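You operate a simulated robot arm through the tools that you are given. There is no shell and no other tool. Be economical: measure what you need, move in short steps, check, and stop when the job is done.

You run a simulated robot arm. Do the job below in one go: nothing can be reset, and whatever is moved stays where it is left.

JOB
Water the fern to the FULL band, then wipe up the soil crumbs by it.
Fine: the can and the yellow cloth go back where they stood. Set down upright: watering can. What is to be rubbed or washed off counts as gone when no trace of it is left.

Only the result counts: the job must be done as asked and must still hold three seconds after the hand-in. Knocking over, shifting, dropping, spilling or breaking anything else fails it. Flat cloth is picked up by pressing the open fingertips on it (5 to 10 N) and closing them slowly along it; thin cloth reads only 2 to 8 mm in the jaws.

ROBOT AND FRAMES
A 7-joint arm with a two-finger parallel gripper, fixed in place. Base frame: the origin is at the foot of the arm, x ahead of it, y to its left, z up; the work surface is at about z = 80. Readings come in cm, rad, newtons and seconds.
With the tool pointing down near the work surface it reaches from about 24 to 68 cm from the base axis. Its first joint turns from -1.152 to 1.152 rad. Payload 2.4 kg.
The TCP is the grasp point between the finger pads, 3 cm short of the fingertips. In the tool frame z runs along the fingers and y along their closing line. Largest opening 9.4 cm; finger width 2.8, thickness 1; the body of the gripper, 5 by 9.6 cm, starts 5.5 cm behind the TCP.
Orientation is that of the tool frame in the base frame, as a unit quaternion [w, x, y, z]. With the fingers straight down and closing along the base's y, the tool's x points along the base's -x, its y along +y and its z along -z.

CONTROLS
- The arm moves only by the tool servo_tool. Its argument "rows" is a list of rows, each an object (a shift or turn left out is 0, a gripper value left out holds the last) with "translation": the shift along the tool's x, y, z in cm, a list of three; "rotation": the turn, a rotation vector about the tool's x, y, z in degrees, a list of three; "gripper": the closure in counts, from 0 (fully open) to 255 (shut). In form: [{"translation": [x, y, z], "rotation": [rx, ry, rz], "gripper": gripper}, ...]. A call has 1 to 10 rows; each row shifts and turns the commanded pose from where the row before left it, along the tool's axes as they then stand. Rows are played at 5 a second. More than 5 cm and 0.15 rad between two rows, or a gripper value outside its range, and nothing of the call is played. Where a pose cannot be reached the arm comes as near as it can. A force on the tool above 40 N (or 10 N above the force at the start of the call, whichever is more), or a blocked arm, ends the call early, and 0.2 s more pass. The fingers move at their own pace (about 15.3 cm/s each) and stop on an object; they squeeze with about 38 N. The grip force told is the motor's: it shows also when the fingers shut on nothing. Time passes only in rows, and 0.2 s behind the last, so rows that do not move let the fingers close. The reply holds the time, the measured pose of the TCP, the force on the tool along the base axes, the opening and the grip force, in the units named above and with some noise, with the torque about the TCP (base axes, N m) and any sound that the robot's microphone picked up, and new pictures: "views" is both (left out), scene, wrist or none.
- Cameras (640 x 400 px; columns grow to the right, rows downward): "scene" is fixed at [2.3, 47.75, 146.88]; the picture's right is [-0.75, -0.66, 0.00], its down [-0.30, 0.34, -0.89] and it looks along [0.58, -0.67, -0.45] (base axes); focal length 356 px, centre (320, 200). "wrist" rides on the gripper at [7.6, 1.4, -10.3] in the tool frame; the picture's right is [-0.18, 0.98, 0.00], its down [-0.75, -0.14, -0.64] and it looks along [-0.63, -0.12, 0.77] (tool axes); focal length 243 px, centre (320, 200). There is no depth. A picture from a camera that has moved, and an enlarged one, comes with that camera's place and axes in the base frame and with its lens. The place of the scene camera against the robot may be out by one fixed shift of up to 2.5 cm in any direction.
- inspect(camera, box): a new picture of the part [left, top, right, bottom] of that camera's present view, enlarged. No time passes.
- finish_job(): hands the job in; it is judged then, once.

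Go step by step. Nothing tells you positions but the pictures and the camera data: compare them with the known pose of the tool, close in by small moves and look again before you grip or let go. The budget is 120 turns and 200 pictures, counting those below and the enlarged ones. Unless the task says otherwise, let go and move clear before handing in, and close with one line.

The tools are called as a command line: name --argument value ..., lists and objects as JSON in quotes. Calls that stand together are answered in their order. servo_tool: Moves the arm, as the interface text tells. Its arguments: {"type":"object","properties":{"rows":{"type":"array","items":{"type":"object","properties":{"translation":{"type":"array","items":{"type":"number"}},"rotation":{"type":"array","items":{"type":"number"}},"gripper":{"type":"number"}}}},"views":{"type":"string","enum":["both","scene","wrist","none"]}},"required":["rows"]} The other tools are called the same way: inspect (camera, box) takes an enlarged picture of a part of a camera's view; finish_job () hands the job in.

At the start:

```text
t: 0.0
eef_pos: [34.01, -29.55, 126.25]
tool_rot: [0.001, 0.0, 1.0, 0.0]
ft_force: [0.1, 0.5, -0.3]
wrist_torque: [-0.05, -0.01, 0.02]
width: 9.4
gripper_force: 0.1
```

scene: 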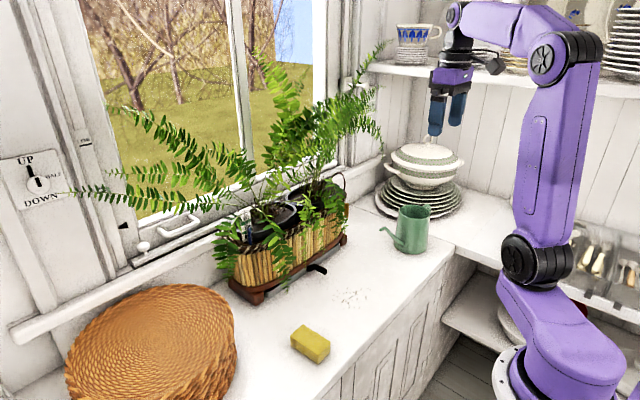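
wrist: 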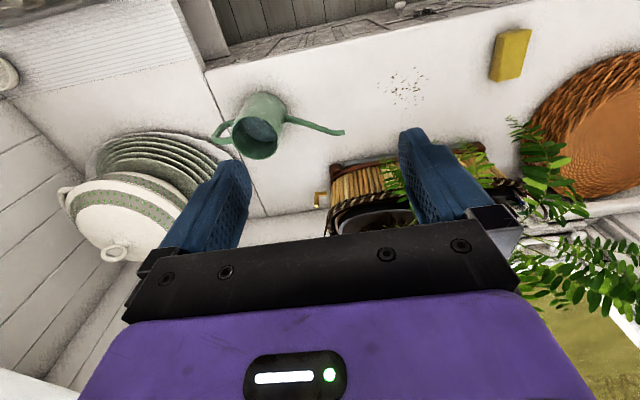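

I see the green can, the fern in a basket planter, crumbs and a yellow cloth/sponge. I'll look closer at each first.

inspect --camera "scene" --box '[200, 160, 360, 300]'

inspect --camera "scene" --box '[280, 180, 480, 370]'

inspect --camera "wrist" --box '[200, 20, 560, 240]'

```text
2.86 times, centred on (280, 230) of scene
camera zoom: at [2.3, 47.75, 146.88], right [-0.75, -0.66, 0.0], down [-0.3, 0.34, -0.89], along [0.58, -0.67, -0.45], focal length 1017 px, centre (434, 114)
```

zoom: 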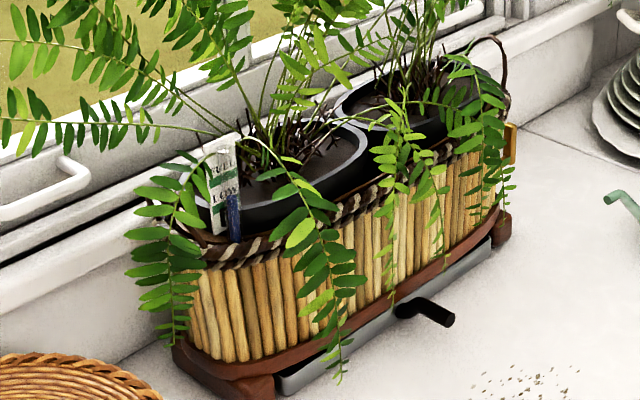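

```text
2.11 times, centred on (380, 275) of scene
camera zoom: at [2.3, 47.75, 146.88], right [-0.75, -0.66, 0.0], down [-0.3, 0.34, -0.89], along [0.58, -0.67, -0.45], focal length 749 px, centre (194, 42)
```

zoom: 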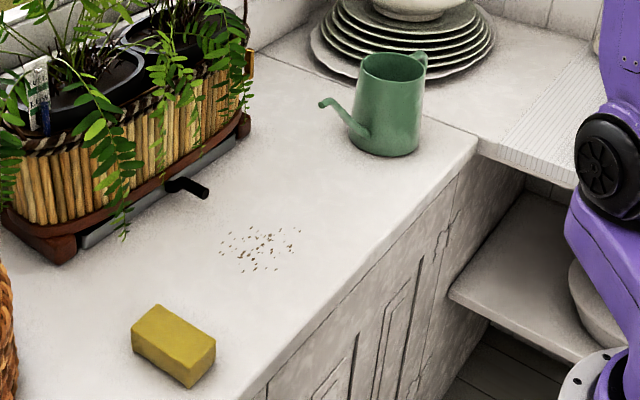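

```text
1.78 times, centred on (380, 130) of wrist
camera zoom: at [26.48, -28.2, 136.59], right [0.18, 0.98, 0.0], down [0.75, -0.14, 0.64], along [0.63, -0.12, -0.77], focal length 431 px, centre (213, 324)
```

zoom: 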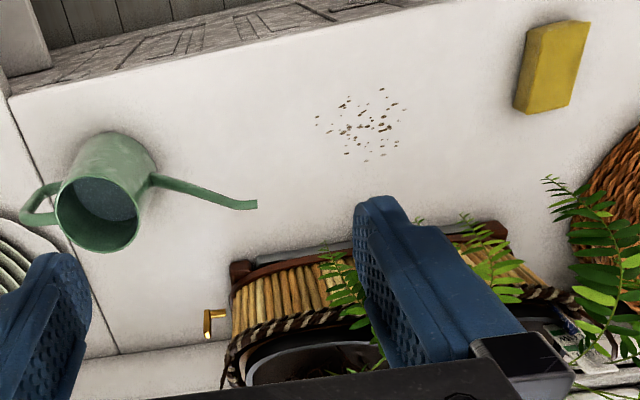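

A level gauge (FULL/LOW) stands at the near end of the planter. I'll zoom on it, and on the can.

inspect --camera "scene" --box '[235, 195, 305, 245]'

inspect --camera "scene" --box '[370, 190, 450, 265]'

```text
8.00 times, centred on (270, 220) of scene
camera zoom: at [2.3, 47.75, 146.88], right [-0.75, -0.66, 0.0], down [-0.3, 0.34, -0.89], along [0.58, -0.67, -0.45], focal length 2847 px, centre (720, 40)
```

zoom: 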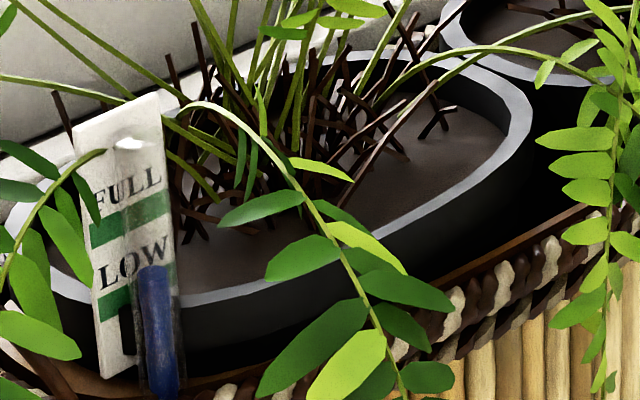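

```text
5.33 times, centred on (410, 228) of scene
camera zoom: at [2.3, 47.75, 146.88], right [-0.75, -0.66, 0.0], down [-0.3, 0.34, -0.89], along [0.58, -0.67, -0.45], focal length 1898 px, centre (-160, 53)
```

zoom: 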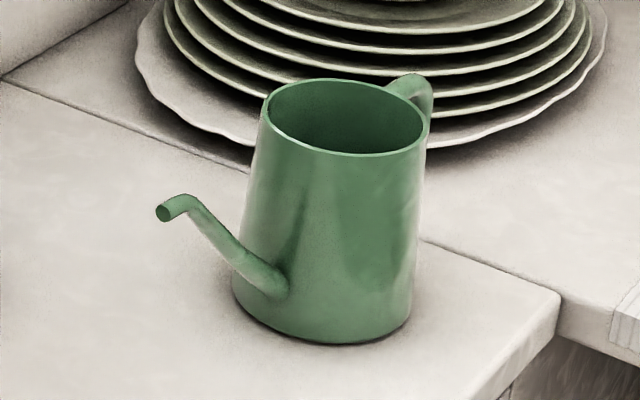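

The planter sits at about x=61–75, y=-30..+8, with the can near (45,-44), its spout toward +y and its handle toward -y. I'll first test whether the arm can reach a tilted pour pose in free air in front of the fern, which also gives me a closer look.

servo_tool --rows '[{"translation": [-2, 3.5, 0]}, {"translation": [-2, 3.5, 0]}, {"translation": [-2, 3.5, 0]}, {"translation": [-2, 3.5, 0]}, {"translation": [-2, 3.5, 0]}, {"translation": [-2, 3.5, 0]}, {"translation": [-2, 3.5, 0]}]'

```text
t: 1.6
eef_pos: [48.1, -5.14, 126.28]
tool_rot: [0.0, -0.001, 1.0, 0.0]
ft_force: [0.4, 0.1, 0.5]
wrist_torque: [0.0, 0.0, -0.02]
width: 9.42
gripper_force: 0.1
camera wrist: at [40.56, -3.64, 136.64], right [0.18, 0.98, 0.0], down [0.75, -0.14, 0.64], along [0.63, -0.12, -0.77], focal length 243 px, centre (320, 200)
```

scene: 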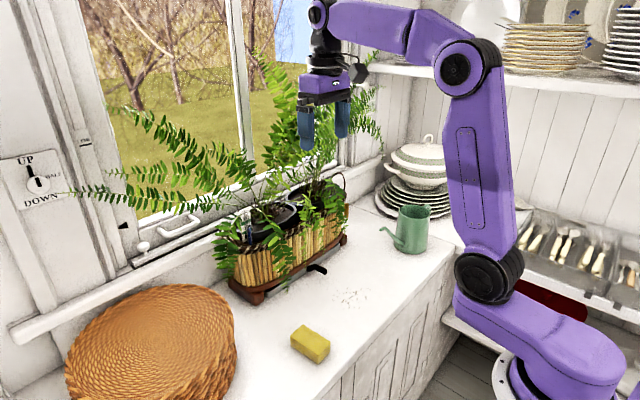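
wrist: 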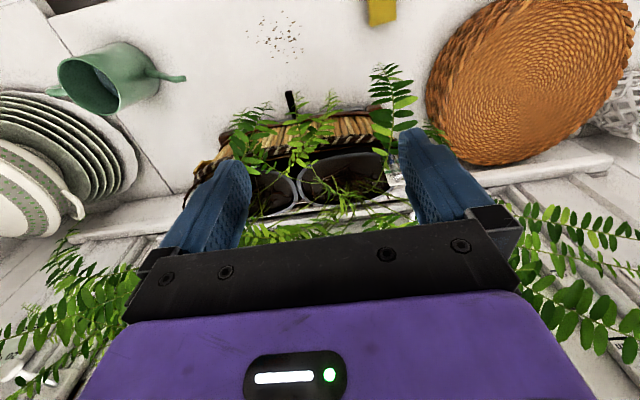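

inspect --camera "wrist" --box '[180, 80, 440, 240]'

inspect --camera "wrist" --box '[0, 20, 320, 220]'

```text
2.46 times, centred on (310, 160) of wrist
camera zoom: at [40.56, -3.64, 136.64], right [0.18, 0.98, 0.0], down [0.75, -0.14, 0.64], along [0.63, -0.12, -0.77], focal length 597 px, centre (345, 298)
```

zoom: 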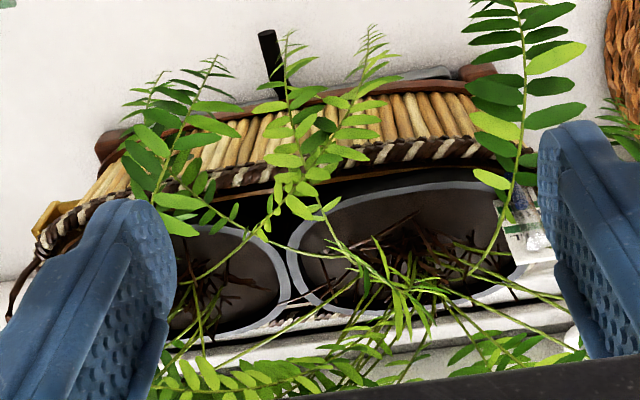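

```text
2.00 times, centred on (160, 120) of wrist
camera zoom: at [40.56, -3.64, 136.64], right [0.18, 0.98, 0.0], down [0.75, -0.14, 0.64], along [0.63, -0.12, -0.77], focal length 485 px, centre (640, 360)
```

zoom: 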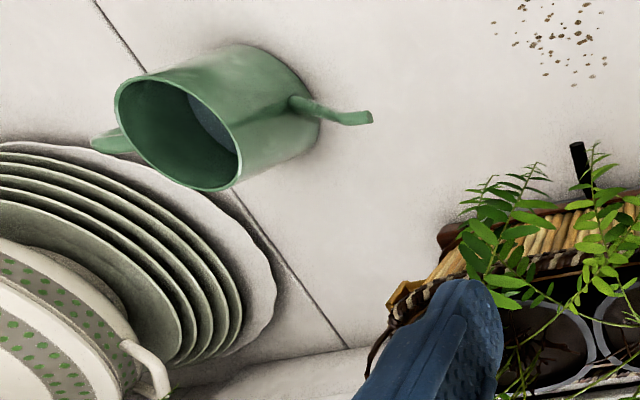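

I'll test a 45° forward tilt here, pivoting about the TCP.

servo_tool --rows '[{"translation": [-2, 0, 3], "rotation": [0, 7.5, 0]}, {"rotation": [0, 7.5, 0]}, {"rotation": [0, 7.5, 0]}, {"rotation": [0, 7.5, 0]}, {"rotation": [0, 7.5, 0]}, {"rotation": [0, 7.5, 0]}, {}]'

```text
t: 3.2
eef_pos: [40.07, -3.64, 121.19]
tool_rot: [-0.291, 0.0, 0.957, 0.0]
ft_force: [0.5, -0.4, 0.3]
wrist_torque: [0.01, -0.01, 0.0]
width: 9.39
gripper_force: 0.0
out of reach, approached as far as the arm can: row 3, 4, 5, 6
camera wrist: at [39.49, -2.24, 133.99], right [0.15, 0.98, -0.1], down [0.98, -0.14, 0.11], along [0.1, -0.12, -0.99], focal length 243 px, centre (320, 200)
```

scene: 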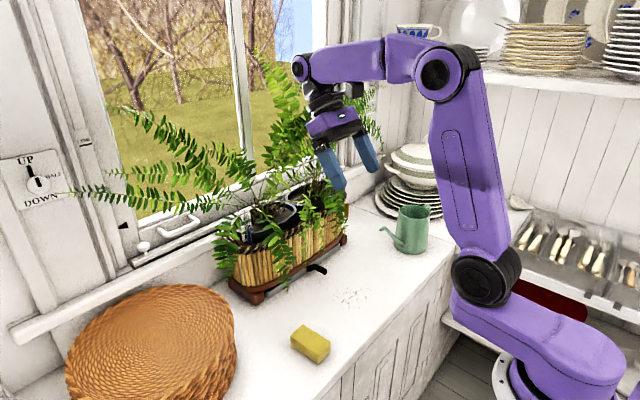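
wrist: 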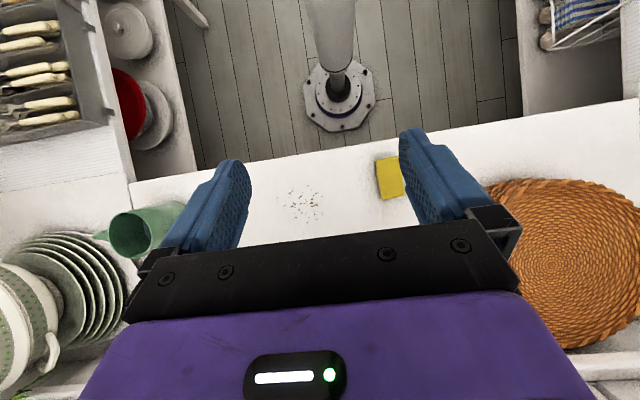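

The tilt is limited here by the wrist joint (too high), so I'll grip the can with the tool leaned back for margin. I'm undoing the tilt and then going back toward the can.

servo_tool --rows '[{"rotation": [0, -7.5, 0]}, {"rotation": [0, -7.5, 0]}, {"rotation": [0, -7.5, 0]}, {"rotation": [0, -7.5, 0]}, {"rotation": [0, -7.5, 0]}, {"rotation": [0, -7.5, 0]}]' --views "none"

```text
t: 4.6
eef_pos: [40.05, -3.71, 121.32]
tool_rot: [0.099, 0.001, 0.995, 0.0]
ft_force: [0.4, -0.9, -0.3]
wrist_torque: [0.02, -0.04, 0.0]
width: 9.42
gripper_force: 0.1
```

servo_tool --rows '[{"rotation": [0, 5.7, 0]}, {"rotation": [0, 5.7, 0]}, {"translation": [0, -4.3, 1]}, {"translation": [0, -4.3, 1]}, {"translation": [0, -4.3, 1]}, {"translation": [0, -4.3, 1]}, {"translation": [0, -4.3, 1]}, {"translation": [0, -4.3, 1]}, {"translation": [0, -4.3, 1]}, {"translation": [0, -4.3, 1]}]' --views "none"

servo_tool --rows '[{"rotation": [0, 0, -8.5]}, {"rotation": [0, 0, -8.5]}, {"rotation": [0, 0, -8.5]}, {"rotation": [0, 0, -8.5]}, {"rotation": [0, 0, -8.5]}, {"rotation": [0, 0, -8.5]}, {"rotation": [0, 0, -8.5]}, {"rotation": [0, 0, -8.5]}, {"rotation": [0, 0, -8.5]}, {"rotation": [0, 0, -8.5]}]'

```text
t: 6.8
eef_pos: [40.07, -38.11, 113.36]
tool_rot: [-0.002, 0.0, 1.0, 0.0]
ft_force: [-0.1, -0.4, 0.3]
wrist_torque: [0.03, 0.02, 0.0]
width: 9.39
gripper_force: 0.1
```

```text
t: 9.0
eef_pos: [40.05, -38.2, 113.28]
tool_rot: [-0.001, -0.677, 0.736, 0.001]
ft_force: [0.7, -0.3, -0.6]
wrist_torque: [-0.02, -0.05, 0.03]
width: 9.4
gripper_force: 0.1
camera wrist: at [38.09, -45.58, 123.49], right [-0.96, 0.27, 0.0], down [0.21, 0.74, 0.64], along [0.17, 0.62, -0.77], focal length 243 px, centre (320, 200)
```

scene: 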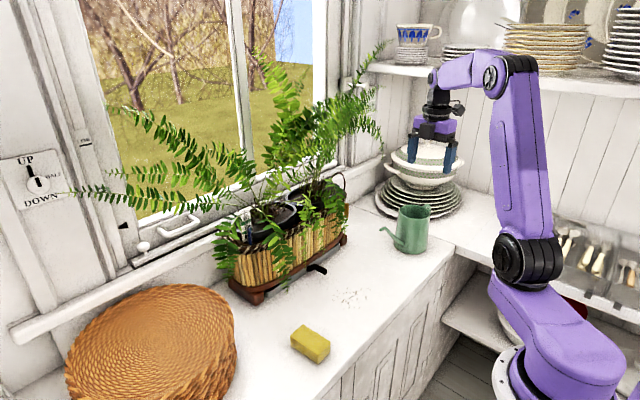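
wrist: 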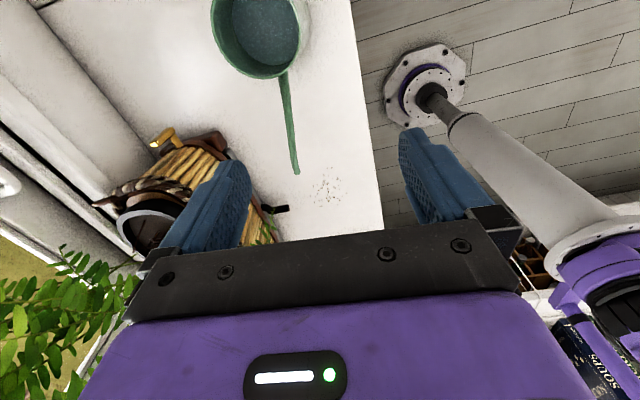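

inspect --camera "wrist" --box '[190, 0, 350, 100]'

```text
4.00 times, centred on (270, 50) of wrist
camera zoom: at [38.09, -45.58, 123.49], right [-0.96, 0.27, 0.0], down [0.21, 0.74, 0.64], along [0.17, 0.62, -0.77], focal length 970 px, centre (520, 800)
```

zoom: 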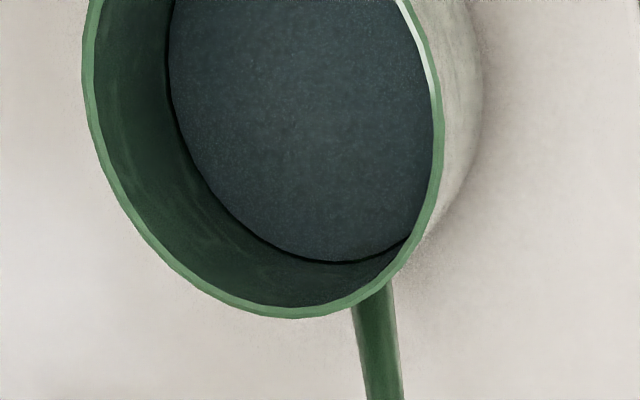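

Rim diameter is about 9.6 cm, centred near (45.2,-45.2), rim z≈91.5, with water only ~3.5 cm deep. I'll lean the tool back 22° and approach the -x rim wall with half-open fingers.

servo_tool --rows '[{"rotation": [0, -7.33, 0], "gripper": 125}, {"rotation": [0, -7.33, 0]}, {"rotation": [0, -7.33, 0]}, {"translation": [3.7, -0.26, 2.33]}, {"translation": [3.7, -0.26, 2.33]}, {"translation": [3.7, -0.26, 2.33]}, {"translation": [3.7, -0.26, 2.33]}, {}]'

inspect --camera "scene" --box '[360, 120, 490, 270]'

```text
t: 10.8
eef_pos: [40.2, -48.43, 99.01]
tool_rot: [0.14, -0.663, 0.724, 0.129]
ft_force: [-0.4, 0.6, -0.9]
wrist_torque: [0.03, 0.0, 0.0]
width: 4.79
gripper_force: 0.0
camera wrist: at [37.82, -59.13, 105.69], right [-0.96, 0.26, 0.07], down [0.18, 0.44, 0.88], along [0.19, 0.86, -0.47], focal length 243 px, centre (320, 200)
```

scene: 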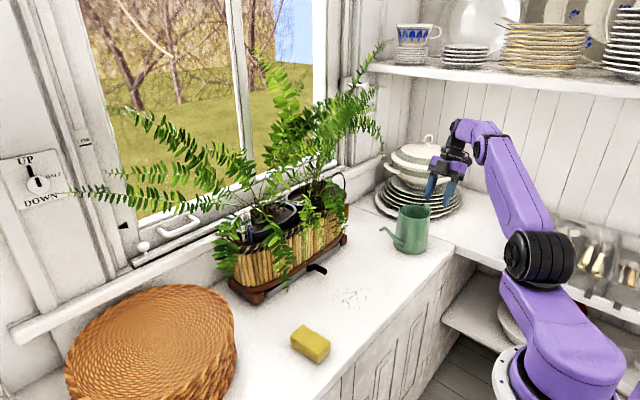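
wrist: 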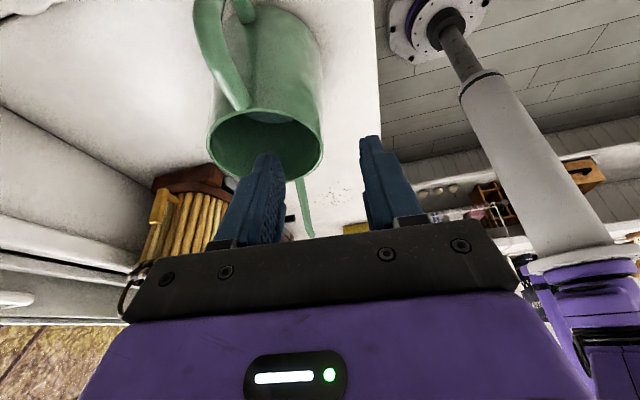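

```text
2.67 times, centred on (425, 195) of scene
camera zoom: at [2.3, 47.75, 146.88], right [-0.75, -0.66, 0.0], down [-0.3, 0.34, -0.89], along [0.58, -0.67, -0.45], focal length 949 px, centre (40, 213)
```

zoom: 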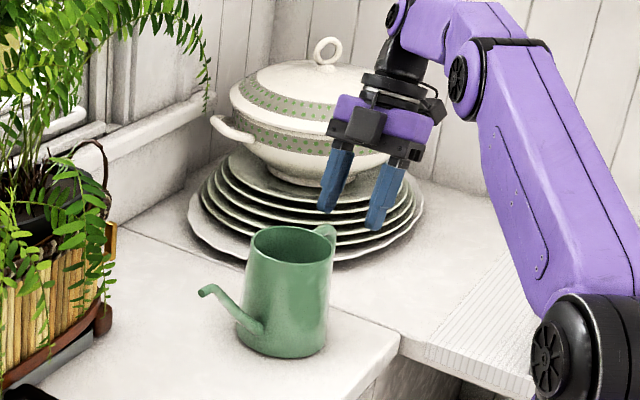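

servo_tool --rows '[{"translation": [0, 0, 2]}, {"translation": [0, 0, 2]}, {"translation": [0, 0, 2]}, {}]'

inspect --camera "scene" --box '[360, 150, 480, 270]'

```text
t: 11.8
eef_pos: [40.4, -46.15, 93.34]
tool_rot: [0.14, -0.663, 0.724, 0.13]
ft_force: [-0.3, 0.0, -0.1]
wrist_torque: [0.01, 0.02, -0.01]
width: 4.8
gripper_force: 0.2
camera wrist: at [38.02, -56.89, 100.11], right [-0.96, 0.26, 0.07], down [0.18, 0.44, 0.88], along [0.19, 0.86, -0.48], focal length 243 px, centre (320, 200)
```

scene: 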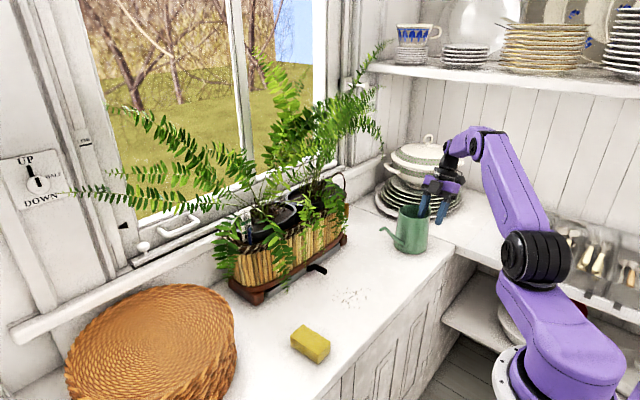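
wrist: 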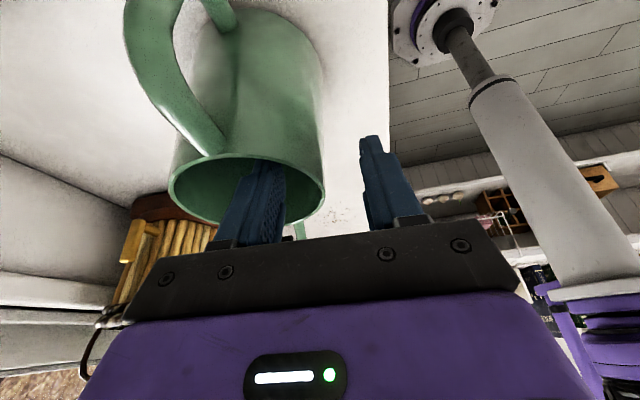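

```text
3.33 times, centred on (420, 210) of scene
camera zoom: at [2.3, 47.75, 146.88], right [-0.75, -0.66, 0.0], down [-0.3, 0.34, -0.89], along [0.58, -0.67, -0.45], focal length 1186 px, centre (-13, 167)
```

zoom: 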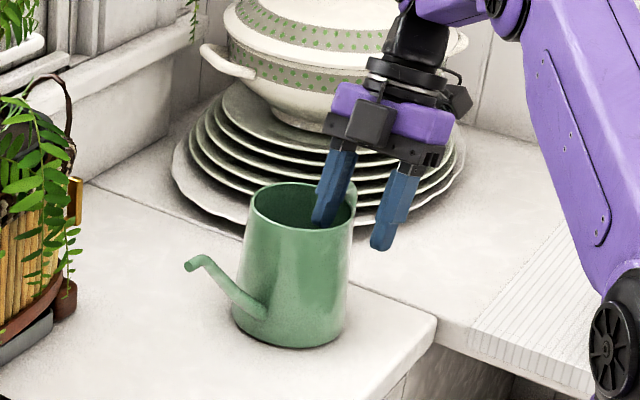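

servo_tool --rows '[{"translation": [0, 0, 2]}, {"translation": [0, 0, 1.8]}, {}]'

servo_tool --rows '[{"gripper": 170}, {"gripper": 200}, {"gripper": 225}, {"gripper": 240}, {"gripper": 255}, {}, {}]'

```text
t: 12.6
eef_pos: [40.31, -44.71, 89.72]
tool_rot: [0.139, -0.663, 0.724, 0.129]
ft_force: [-0.1, 0.8, 0.0]
wrist_torque: [0.0, -0.02, 0.0]
width: 4.81
gripper_force: 0.0
camera wrist: at [38.1, -55.48, 96.56], right [-0.96, 0.26, 0.07], down [0.18, 0.44, 0.88], along [0.19, 0.86, -0.48], focal length 243 px, centre (320, 200)
```

scene: 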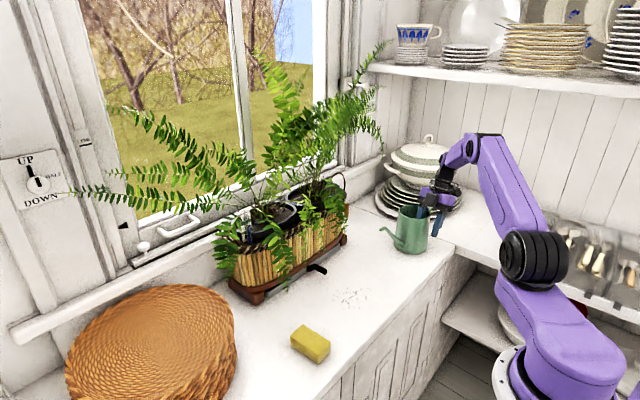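
wrist: 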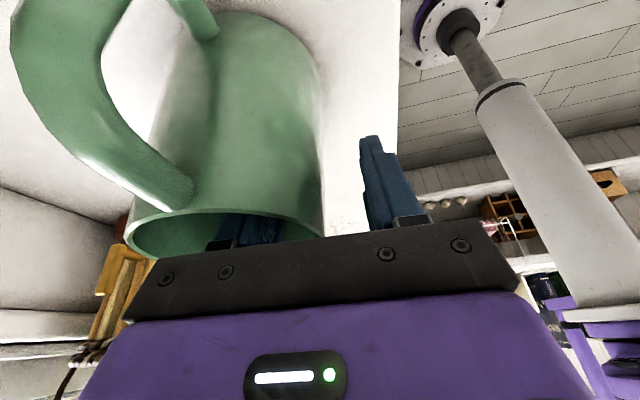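

```text
t: 14.2
eef_pos: [40.46, -44.87, 90.01]
tool_rot: [0.14, -0.662, 0.725, 0.129]
ft_force: [-1.3, -2.2, 1.9]
wrist_torque: [-0.3, 0.42, 0.0]
width: 1.5
gripper_force: 38.0
camera wrist: at [38.08, -55.51, 96.61], right [-0.96, 0.26, 0.07], down [0.18, 0.44, 0.88], along [0.19, 0.86, -0.48], focal length 243 px, centre (320, 200)
```

scene: 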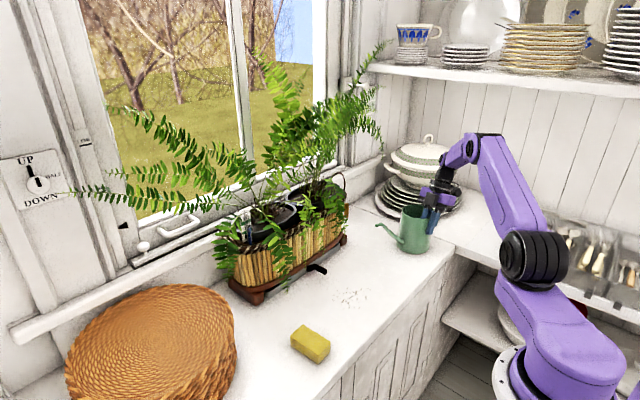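
wrist: 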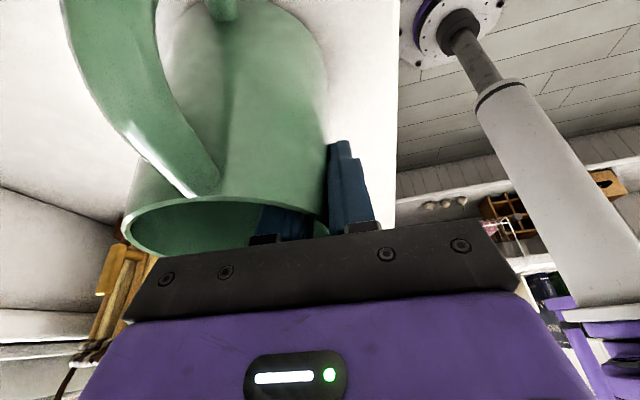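

inspect --camera "scene" --box '[370, 190, 450, 265]'

```text
5.33 times, centred on (410, 228) of scene
camera zoom: at [2.29, 47.75, 146.88], right [-0.75, -0.66, 0.0], down [-0.3, 0.34, -0.89], along [0.58, -0.67, -0.45], focal length 1898 px, centre (-160, 53)
```

zoom: 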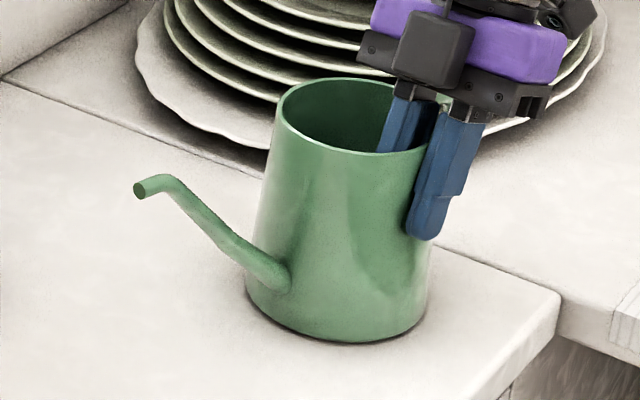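

The can is gripped, slightly turned by the squeeze (I'll restore it by comparing with the first picture). Lifting gently.

servo_tool --rows '[{"translation": [-0.19, 0, -0.46]}, {"translation": [-0.375, 0, -0.93]}, {"translation": [-0.375, 0, -0.93]}, {"translation": [-0.75, 0, -1.85]}, {}]'

inspect --camera "scene" --box '[370, 180, 450, 255]'

```text
t: 15.4
eef_pos: [40.42, -44.7, 94.46]
tool_rot: [0.14, -0.663, 0.724, 0.13]
ft_force: [0.3, -0.2, -5.4]
wrist_torque: [0.04, 0.25, 0.02]
width: 1.51
gripper_force: 37.5
camera wrist: at [38.17, -55.46, 101.1], right [-0.96, 0.26, 0.07], down [0.18, 0.44, 0.88], along [0.19, 0.86, -0.47], focal length 243 px, centre (320, 200)
```

scene: 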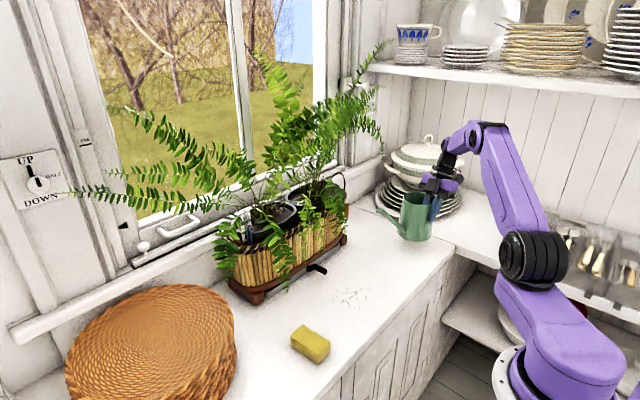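
wrist: 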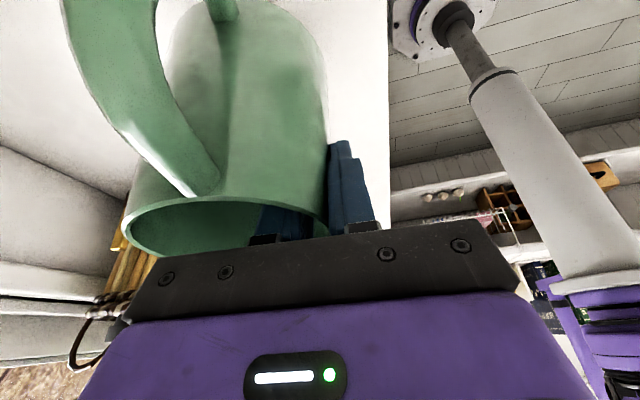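

```text
5.33 times, centred on (410, 218) of scene
camera zoom: at [2.31, 47.75, 146.88], right [-0.75, -0.66, 0.0], down [-0.3, 0.34, -0.89], along [0.58, -0.67, -0.45], focal length 1898 px, centre (-160, 107)
```

zoom: 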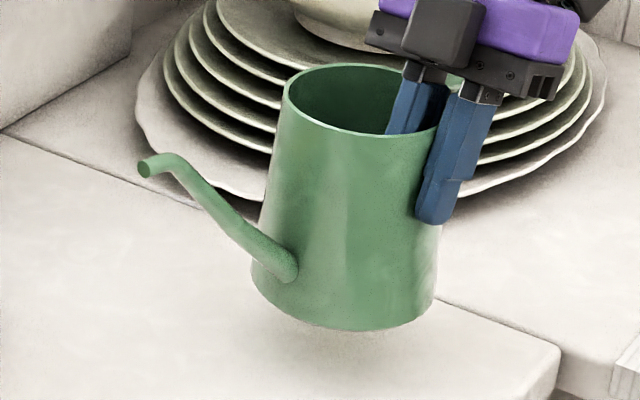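

It holds well (≈0.55 kg). Now I'll lift to z≈112 and turn the spout toward the planter diagonally.

servo_tool --rows '[{"translation": [-1.1, 0, -2.7]}, {"translation": [-1.64, 0, -4.06]}, {"translation": [-1.64, 0, -4.06]}, {"translation": [-1.64, 0, -4.06]}, {"translation": [-0.54, 0, -1.35], "rotation": [2.9, 0, 7.2]}, {"rotation": [2.9, 0, 7.2]}, {"rotation": [2.9, 0, 7.2]}, {"rotation": [2.9, 0, 7.2]}, {}]'

servo_tool --rows '[{"translation": [-1.7, 0.4, 0.69]}, {"translation": [-3.42, 0.8, 1.38]}, {"translation": [-3.42, 0.8, 1.38]}, {"translation": [-3.42, 0.8, 1.38]}, {"translation": [-3.42, 0.8, 1.38]}, {"translation": [-1.7, 0.4, 0.69]}, {}]'

```text
t: 17.4
eef_pos: [40.5, -44.74, 112.04]
tool_rot: [0.168, -0.445, 0.875, 0.088]
ft_force: [0.7, 0.0, -4.7]
wrist_torque: [0.17, 0.18, 0.02]
width: 1.52
gripper_force: 38.0
camera wrist: at [32.98, -52.65, 118.63], right [-0.69, 0.72, 0.07], down [0.39, 0.29, 0.88], along [0.61, 0.63, -0.48], focal length 243 px, centre (320, 200)
```

scene: 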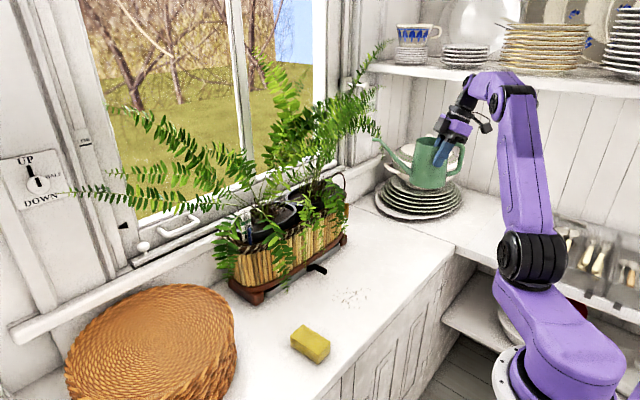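
wrist: 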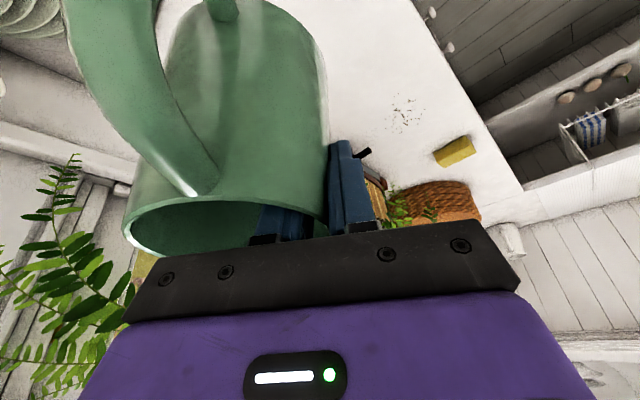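

```text
t: 19.0
eef_pos: [48.26, -27.49, 111.84]
tool_rot: [0.168, -0.446, 0.875, 0.088]
ft_force: [0.2, -0.3, -5.2]
wrist_torque: [0.12, 0.17, -0.02]
width: 1.52
gripper_force: 38.3
camera wrist: at [40.63, -35.43, 118.58], right [-0.69, 0.72, 0.07], down [0.39, 0.29, 0.88], along [0.61, 0.64, -0.48], focal length 243 px, centre (320, 200)
```

scene: 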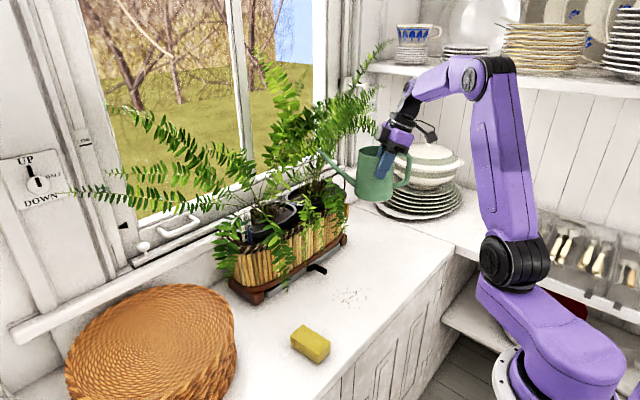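
wrist: 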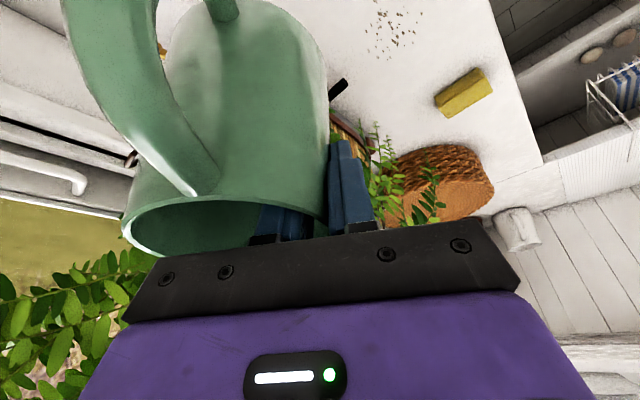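

inspect --camera "scene" --box '[300, 120, 430, 220]'

```text
4.00 times, centred on (365, 170) of scene
camera zoom: at [2.31, 47.75, 146.88], right [-0.75, -0.66, 0.0], down [-0.3, 0.34, -0.89], along [0.58, -0.67, -0.45], focal length 1423 px, centre (140, 320)
```

zoom: 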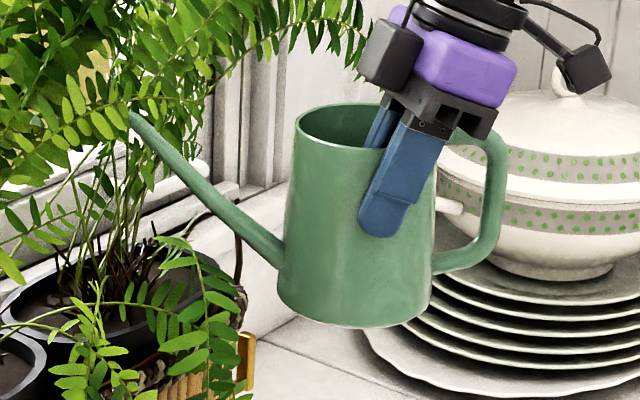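

servo_tool --rows '[{"translation": [-1.7, 0.45, 0.69]}, {"translation": [-3.45, 0.91, 1.39]}, {"translation": [-3.45, 0.91, 1.39]}, {"translation": [-3.45, 0.91, 1.39]}, {"translation": [-3.45, 0.91, 1.39]}, {"translation": [-1.7, 0.45, 0.69]}, {}]'

inspect --camera "scene" --box '[220, 110, 420, 240]'

```text
t: 20.6
eef_pos: [55.47, -9.72, 111.91]
tool_rot: [0.168, -0.445, 0.875, 0.087]
ft_force: [-0.4, 0.4, -5.9]
wrist_torque: [0.13, 0.2, -0.02]
width: 1.49
gripper_force: 38.3
camera wrist: at [47.89, -17.69, 118.63], right [-0.69, 0.72, 0.07], down [0.39, 0.29, 0.88], along [0.61, 0.64, -0.48], focal length 243 px, centre (320, 200)
```

scene: 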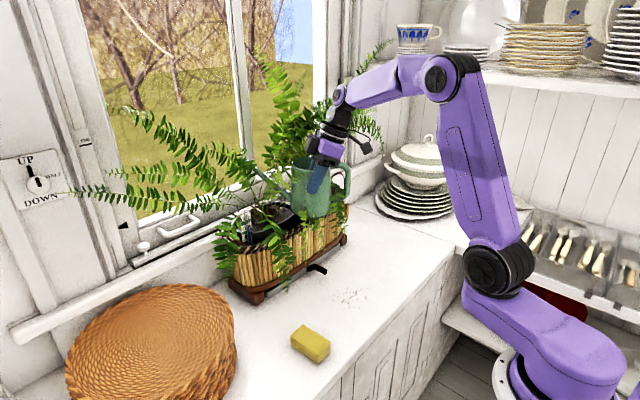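
wrist: 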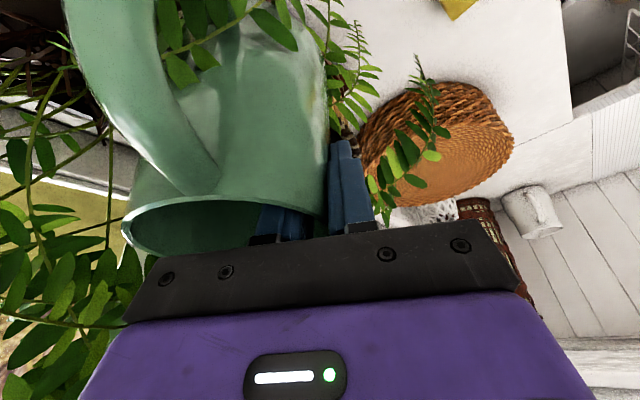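

```text
3.08 times, centred on (320, 175) of scene
camera zoom: at [2.31, 47.75, 146.88], right [-0.75, -0.66, 0.0], down [-0.3, 0.34, -0.89], along [0.58, -0.67, -0.45], focal length 1095 px, centre (320, 277)
```

zoom: 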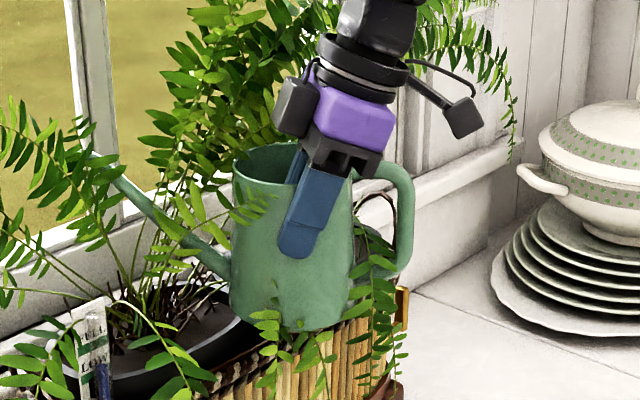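

Leaves pass freely. The spout tip is above the near pot, so I'll begin the tilt.

servo_tool --rows '[{"rotation": [-0.9, 6.2, 0.37]}, {"rotation": [-0.9, 6.2, 0.37]}, {"rotation": [-0.9, 6.2, 0.37]}, {"rotation": [-0.9, 6.2, 0.37]}]' --views "scene"

inspect --camera "scene" --box '[220, 130, 380, 250]'

```text
t: 21.6
eef_pos: [55.4, -9.8, 111.94]
tool_rot: [-0.039, -0.447, 0.893, 0.02]
ft_force: [0.3, -0.6, -5.7]
wrist_torque: [0.23, 0.12, 0.01]
width: 1.52
gripper_force: 38.6
```

scene: 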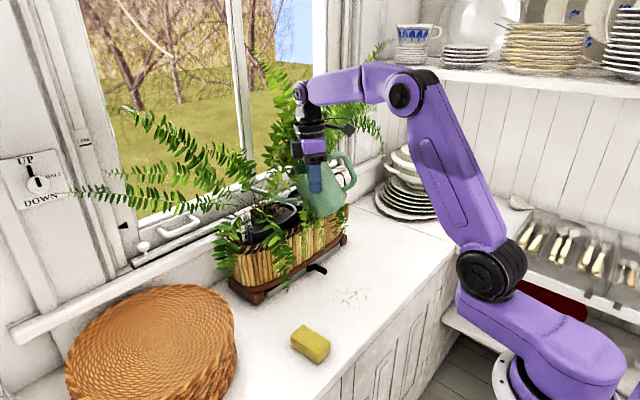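

```text
3.33 times, centred on (300, 190) of scene
camera zoom: at [2.31, 47.75, 146.88], right [-0.75, -0.66, 0.0], down [-0.3, 0.34, -0.89], along [0.58, -0.67, -0.45], focal length 1186 px, centre (387, 233)
```

zoom: 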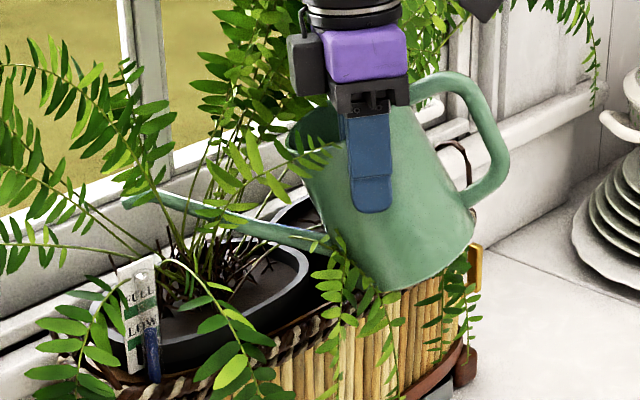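

The tip looks too near the far +y end of the pot, so I'll shift it back about 4 cm before tilting on.

servo_tool --rows '[{"translation": [2.2, -0.4, 0]}, {"translation": [2.2, -0.4, 0]}, {"rotation": [-0.6, 4, 0.24]}, {}]' --views "none"

inspect --camera "scene" --box '[220, 130, 380, 250]'

```text
t: 22.6
eef_pos: [53.38, -13.82, 112.17]
tool_rot: [-0.072, -0.446, 0.892, 0.008]
ft_force: [0.2, -0.4, -5.9]
wrist_torque: [0.25, 0.06, 0.0]
width: 1.51
gripper_force: 38.0
```

```text
3.33 times, centred on (300, 190) of scene
camera zoom: at [2.31, 47.75, 146.88], right [-0.75, -0.66, 0.0], down [-0.3, 0.34, -0.89], along [0.58, -0.67, -0.45], focal length 1186 px, centre (387, 233)
```

zoom: 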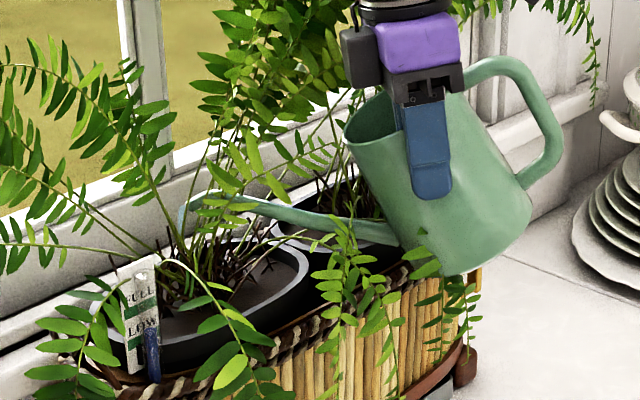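

servo_tool --rows '[{"rotation": [-0.6, 4, 0.24]}, {"rotation": [-0.45, 3, 0.18]}, {}]' --views "none"

inspect --camera "scene" --box '[220, 150, 340, 250]'

```text
t: 23.4
eef_pos: [53.35, -13.74, 112.09]
tool_rot: [-0.131, -0.442, 0.888, -0.011]
ft_force: [-0.5, 0.1, -5.2]
wrist_torque: [0.24, 0.07, 0.0]
width: 1.5
gripper_force: 38.3
```

```text
4.00 times, centred on (280, 200) of scene
camera zoom: at [2.31, 47.75, 146.88], right [-0.75, -0.66, 0.0], down [-0.3, 0.34, -0.89], along [0.58, -0.67, -0.45], focal length 1423 px, centre (480, 200)
```

zoom: 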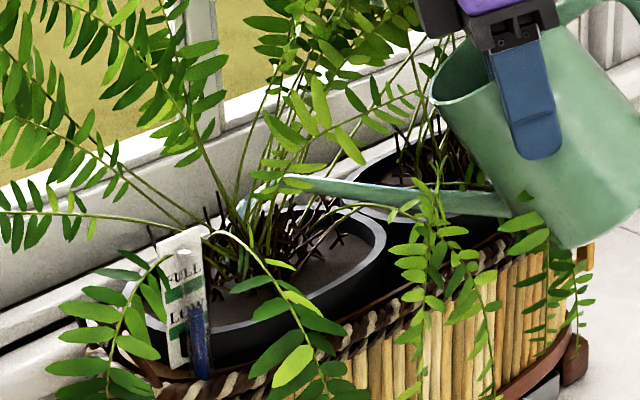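

inspect --camera "scene" --box '[235, 195, 305, 245]'

servo_tool --rows '[{"rotation": [-0.6, 4, 0.24]}, {}]' --views "none"

inspect --camera "scene" --box '[235, 185, 305, 245]'

```text
8.00 times, centred on (270, 220) of scene
camera zoom: at [2.31, 47.75, 146.88], right [-0.75, -0.66, 0.0], down [-0.3, 0.34, -0.89], along [0.58, -0.67, -0.45], focal length 2847 px, centre (720, 40)
```

zoom: 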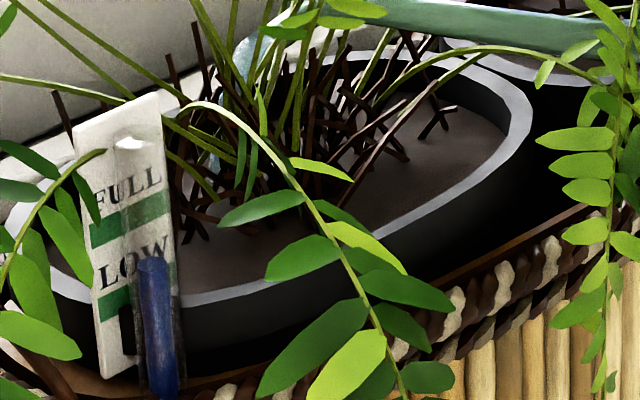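

```text
t: 24.0
eef_pos: [53.35, -13.95, 112.09]
tool_rot: [-0.164, -0.438, 0.884, -0.022]
ft_force: [-0.8, 0.3, -5.0]
wrist_torque: [0.26, 0.1, -0.02]
width: 1.52
gripper_force: 37.8
```

```text
6.67 times, centred on (270, 215) of scene
camera zoom: at [2.31, 47.75, 146.88], right [-0.75, -0.66, 0.0], down [-0.3, 0.34, -0.89], along [0.58, -0.67, -0.45], focal length 2372 px, centre (653, 100)
```

zoom: 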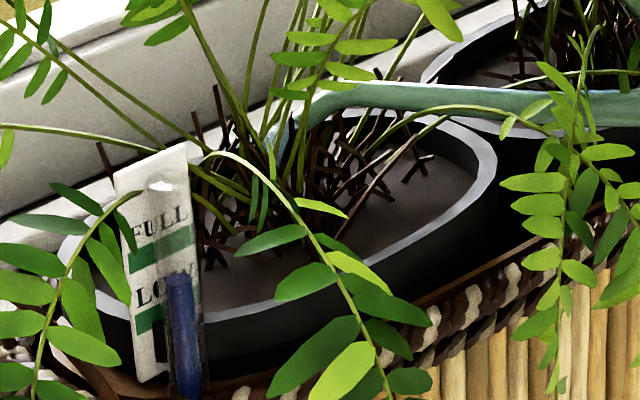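

Water is flowing and the gauge is rising. I'll continue in small tilt steps with waits.

servo_tool --rows '[{}, {}, {}]' --views "none"

inspect --camera "scene" --box '[235, 195, 305, 245]'

```text
t: 24.8
eef_pos: [53.49, -13.79, 112.09]
tool_rot: [-0.164, -0.438, 0.884, -0.022]
ft_force: [0.5, -0.6, -4.6]
wrist_torque: [0.2, 0.11, 0.04]
width: 1.5
gripper_force: 37.8
```

```text
8.00 times, centred on (270, 220) of scene
camera zoom: at [2.31, 47.75, 146.88], right [-0.75, -0.66, 0.0], down [-0.3, 0.34, -0.89], along [0.58, -0.67, -0.45], focal length 2847 px, centre (720, 40)
```

zoom: 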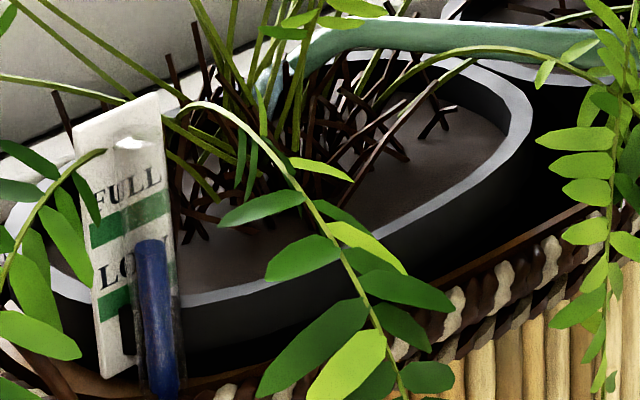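

servo_tool --rows '[{}, {}, {}, {}]' --views "none"

inspect --camera "scene" --box '[235, 195, 305, 245]'

```text
t: 25.8
eef_pos: [53.55, -13.87, 112.16]
tool_rot: [-0.164, -0.438, 0.884, -0.022]
ft_force: [-0.2, 0.1, -4.2]
wrist_torque: [0.23, 0.06, 0.01]
width: 1.52
gripper_force: 37.9
```

```text
8.00 times, centred on (270, 220) of scene
camera zoom: at [2.31, 47.75, 146.88], right [-0.75, -0.66, 0.0], down [-0.3, 0.34, -0.89], along [0.58, -0.67, -0.45], focal length 2847 px, centre (720, 40)
```

zoom: 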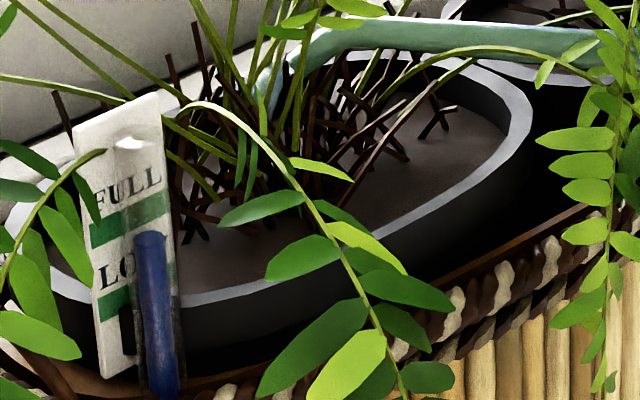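

servo_tool --rows '[{"rotation": [-0.4, 2.5, 0.15]}, {}]' --views "none"

inspect --camera "scene" --box '[235, 195, 305, 245]'

```text
t: 26.4
eef_pos: [53.28, -13.87, 112.06]
tool_rot: [-0.184, -0.436, 0.88, -0.029]
ft_force: [-0.3, -0.7, -3.9]
wrist_torque: [0.22, 0.02, -0.02]
width: 1.5
gripper_force: 38.1
```

```text
8.00 times, centred on (270, 220) of scene
camera zoom: at [2.3, 47.75, 146.88], right [-0.75, -0.66, 0.0], down [-0.3, 0.34, -0.89], along [0.58, -0.67, -0.45], focal length 2847 px, centre (720, 40)
```

zoom: 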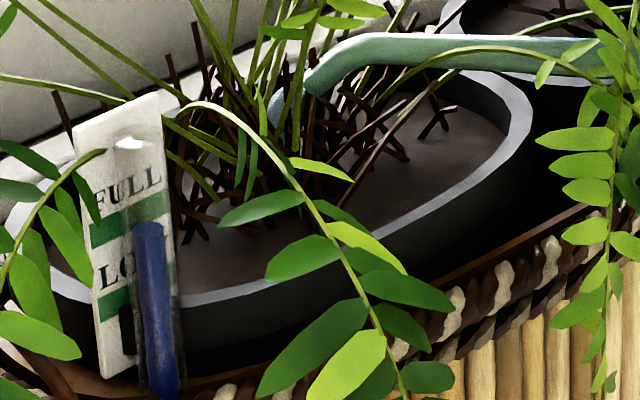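

servo_tool --rows '[{}]' --views "none"

inspect --camera "scene" --box '[240, 205, 270, 245]'

```text
t: 26.8
eef_pos: [53.45, -13.82, 112.01]
tool_rot: [-0.184, -0.437, 0.88, -0.029]
ft_force: [0.5, 0.3, -3.8]
wrist_torque: [0.19, 0.02, -0.01]
width: 1.49
gripper_force: 38.0
```

```text
10.00 times, centred on (255, 225) of scene
camera zoom: at [2.3, 47.75, 146.88], right [-0.75, -0.66, 0.0], down [-0.3, 0.34, -0.89], along [0.58, -0.67, -0.45], focal length 3558 px, centre (970, -50)
```

zoom: 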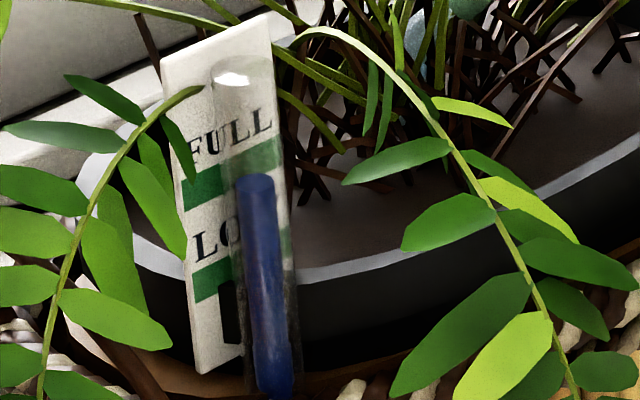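

The level is in the FULL band (allowing for parallax), so I'm stopping the pour now by tilting back.

servo_tool --rows '[{"rotation": [1.23, -8.4, -0.5]}, {"rotation": [1.23, -8.4, -0.5]}, {"rotation": [1.23, -8.4, -0.5]}, {"rotation": [1.23, -8.4, -0.5]}, {"rotation": [1.23, -8.4, -0.5]}, {}]' --views "scene"

inspect --camera "scene" --box '[240, 205, 270, 245]'

```text
t: 28.2
eef_pos: [53.39, -13.86, 112.02]
tool_rot: [0.167, -0.444, 0.876, 0.086]
ft_force: [-0.7, 0.0, -4.2]
wrist_torque: [0.1, 0.15, -0.01]
width: 1.49
gripper_force: 38.2
```

scene: 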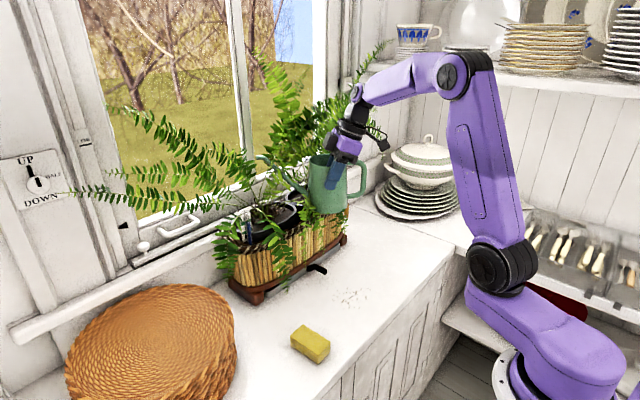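

```text
10.00 times, centred on (255, 225) of scene
camera zoom: at [2.31, 47.75, 146.88], right [-0.75, -0.66, 0.0], down [-0.3, 0.34, -0.89], along [0.58, -0.67, -0.45], focal length 3558 px, centre (970, -50)
```

zoom: 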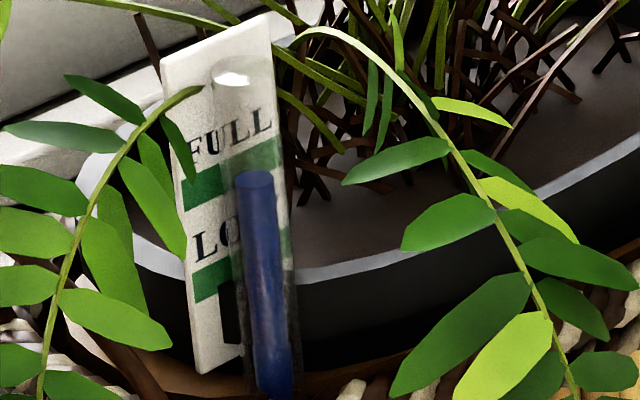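

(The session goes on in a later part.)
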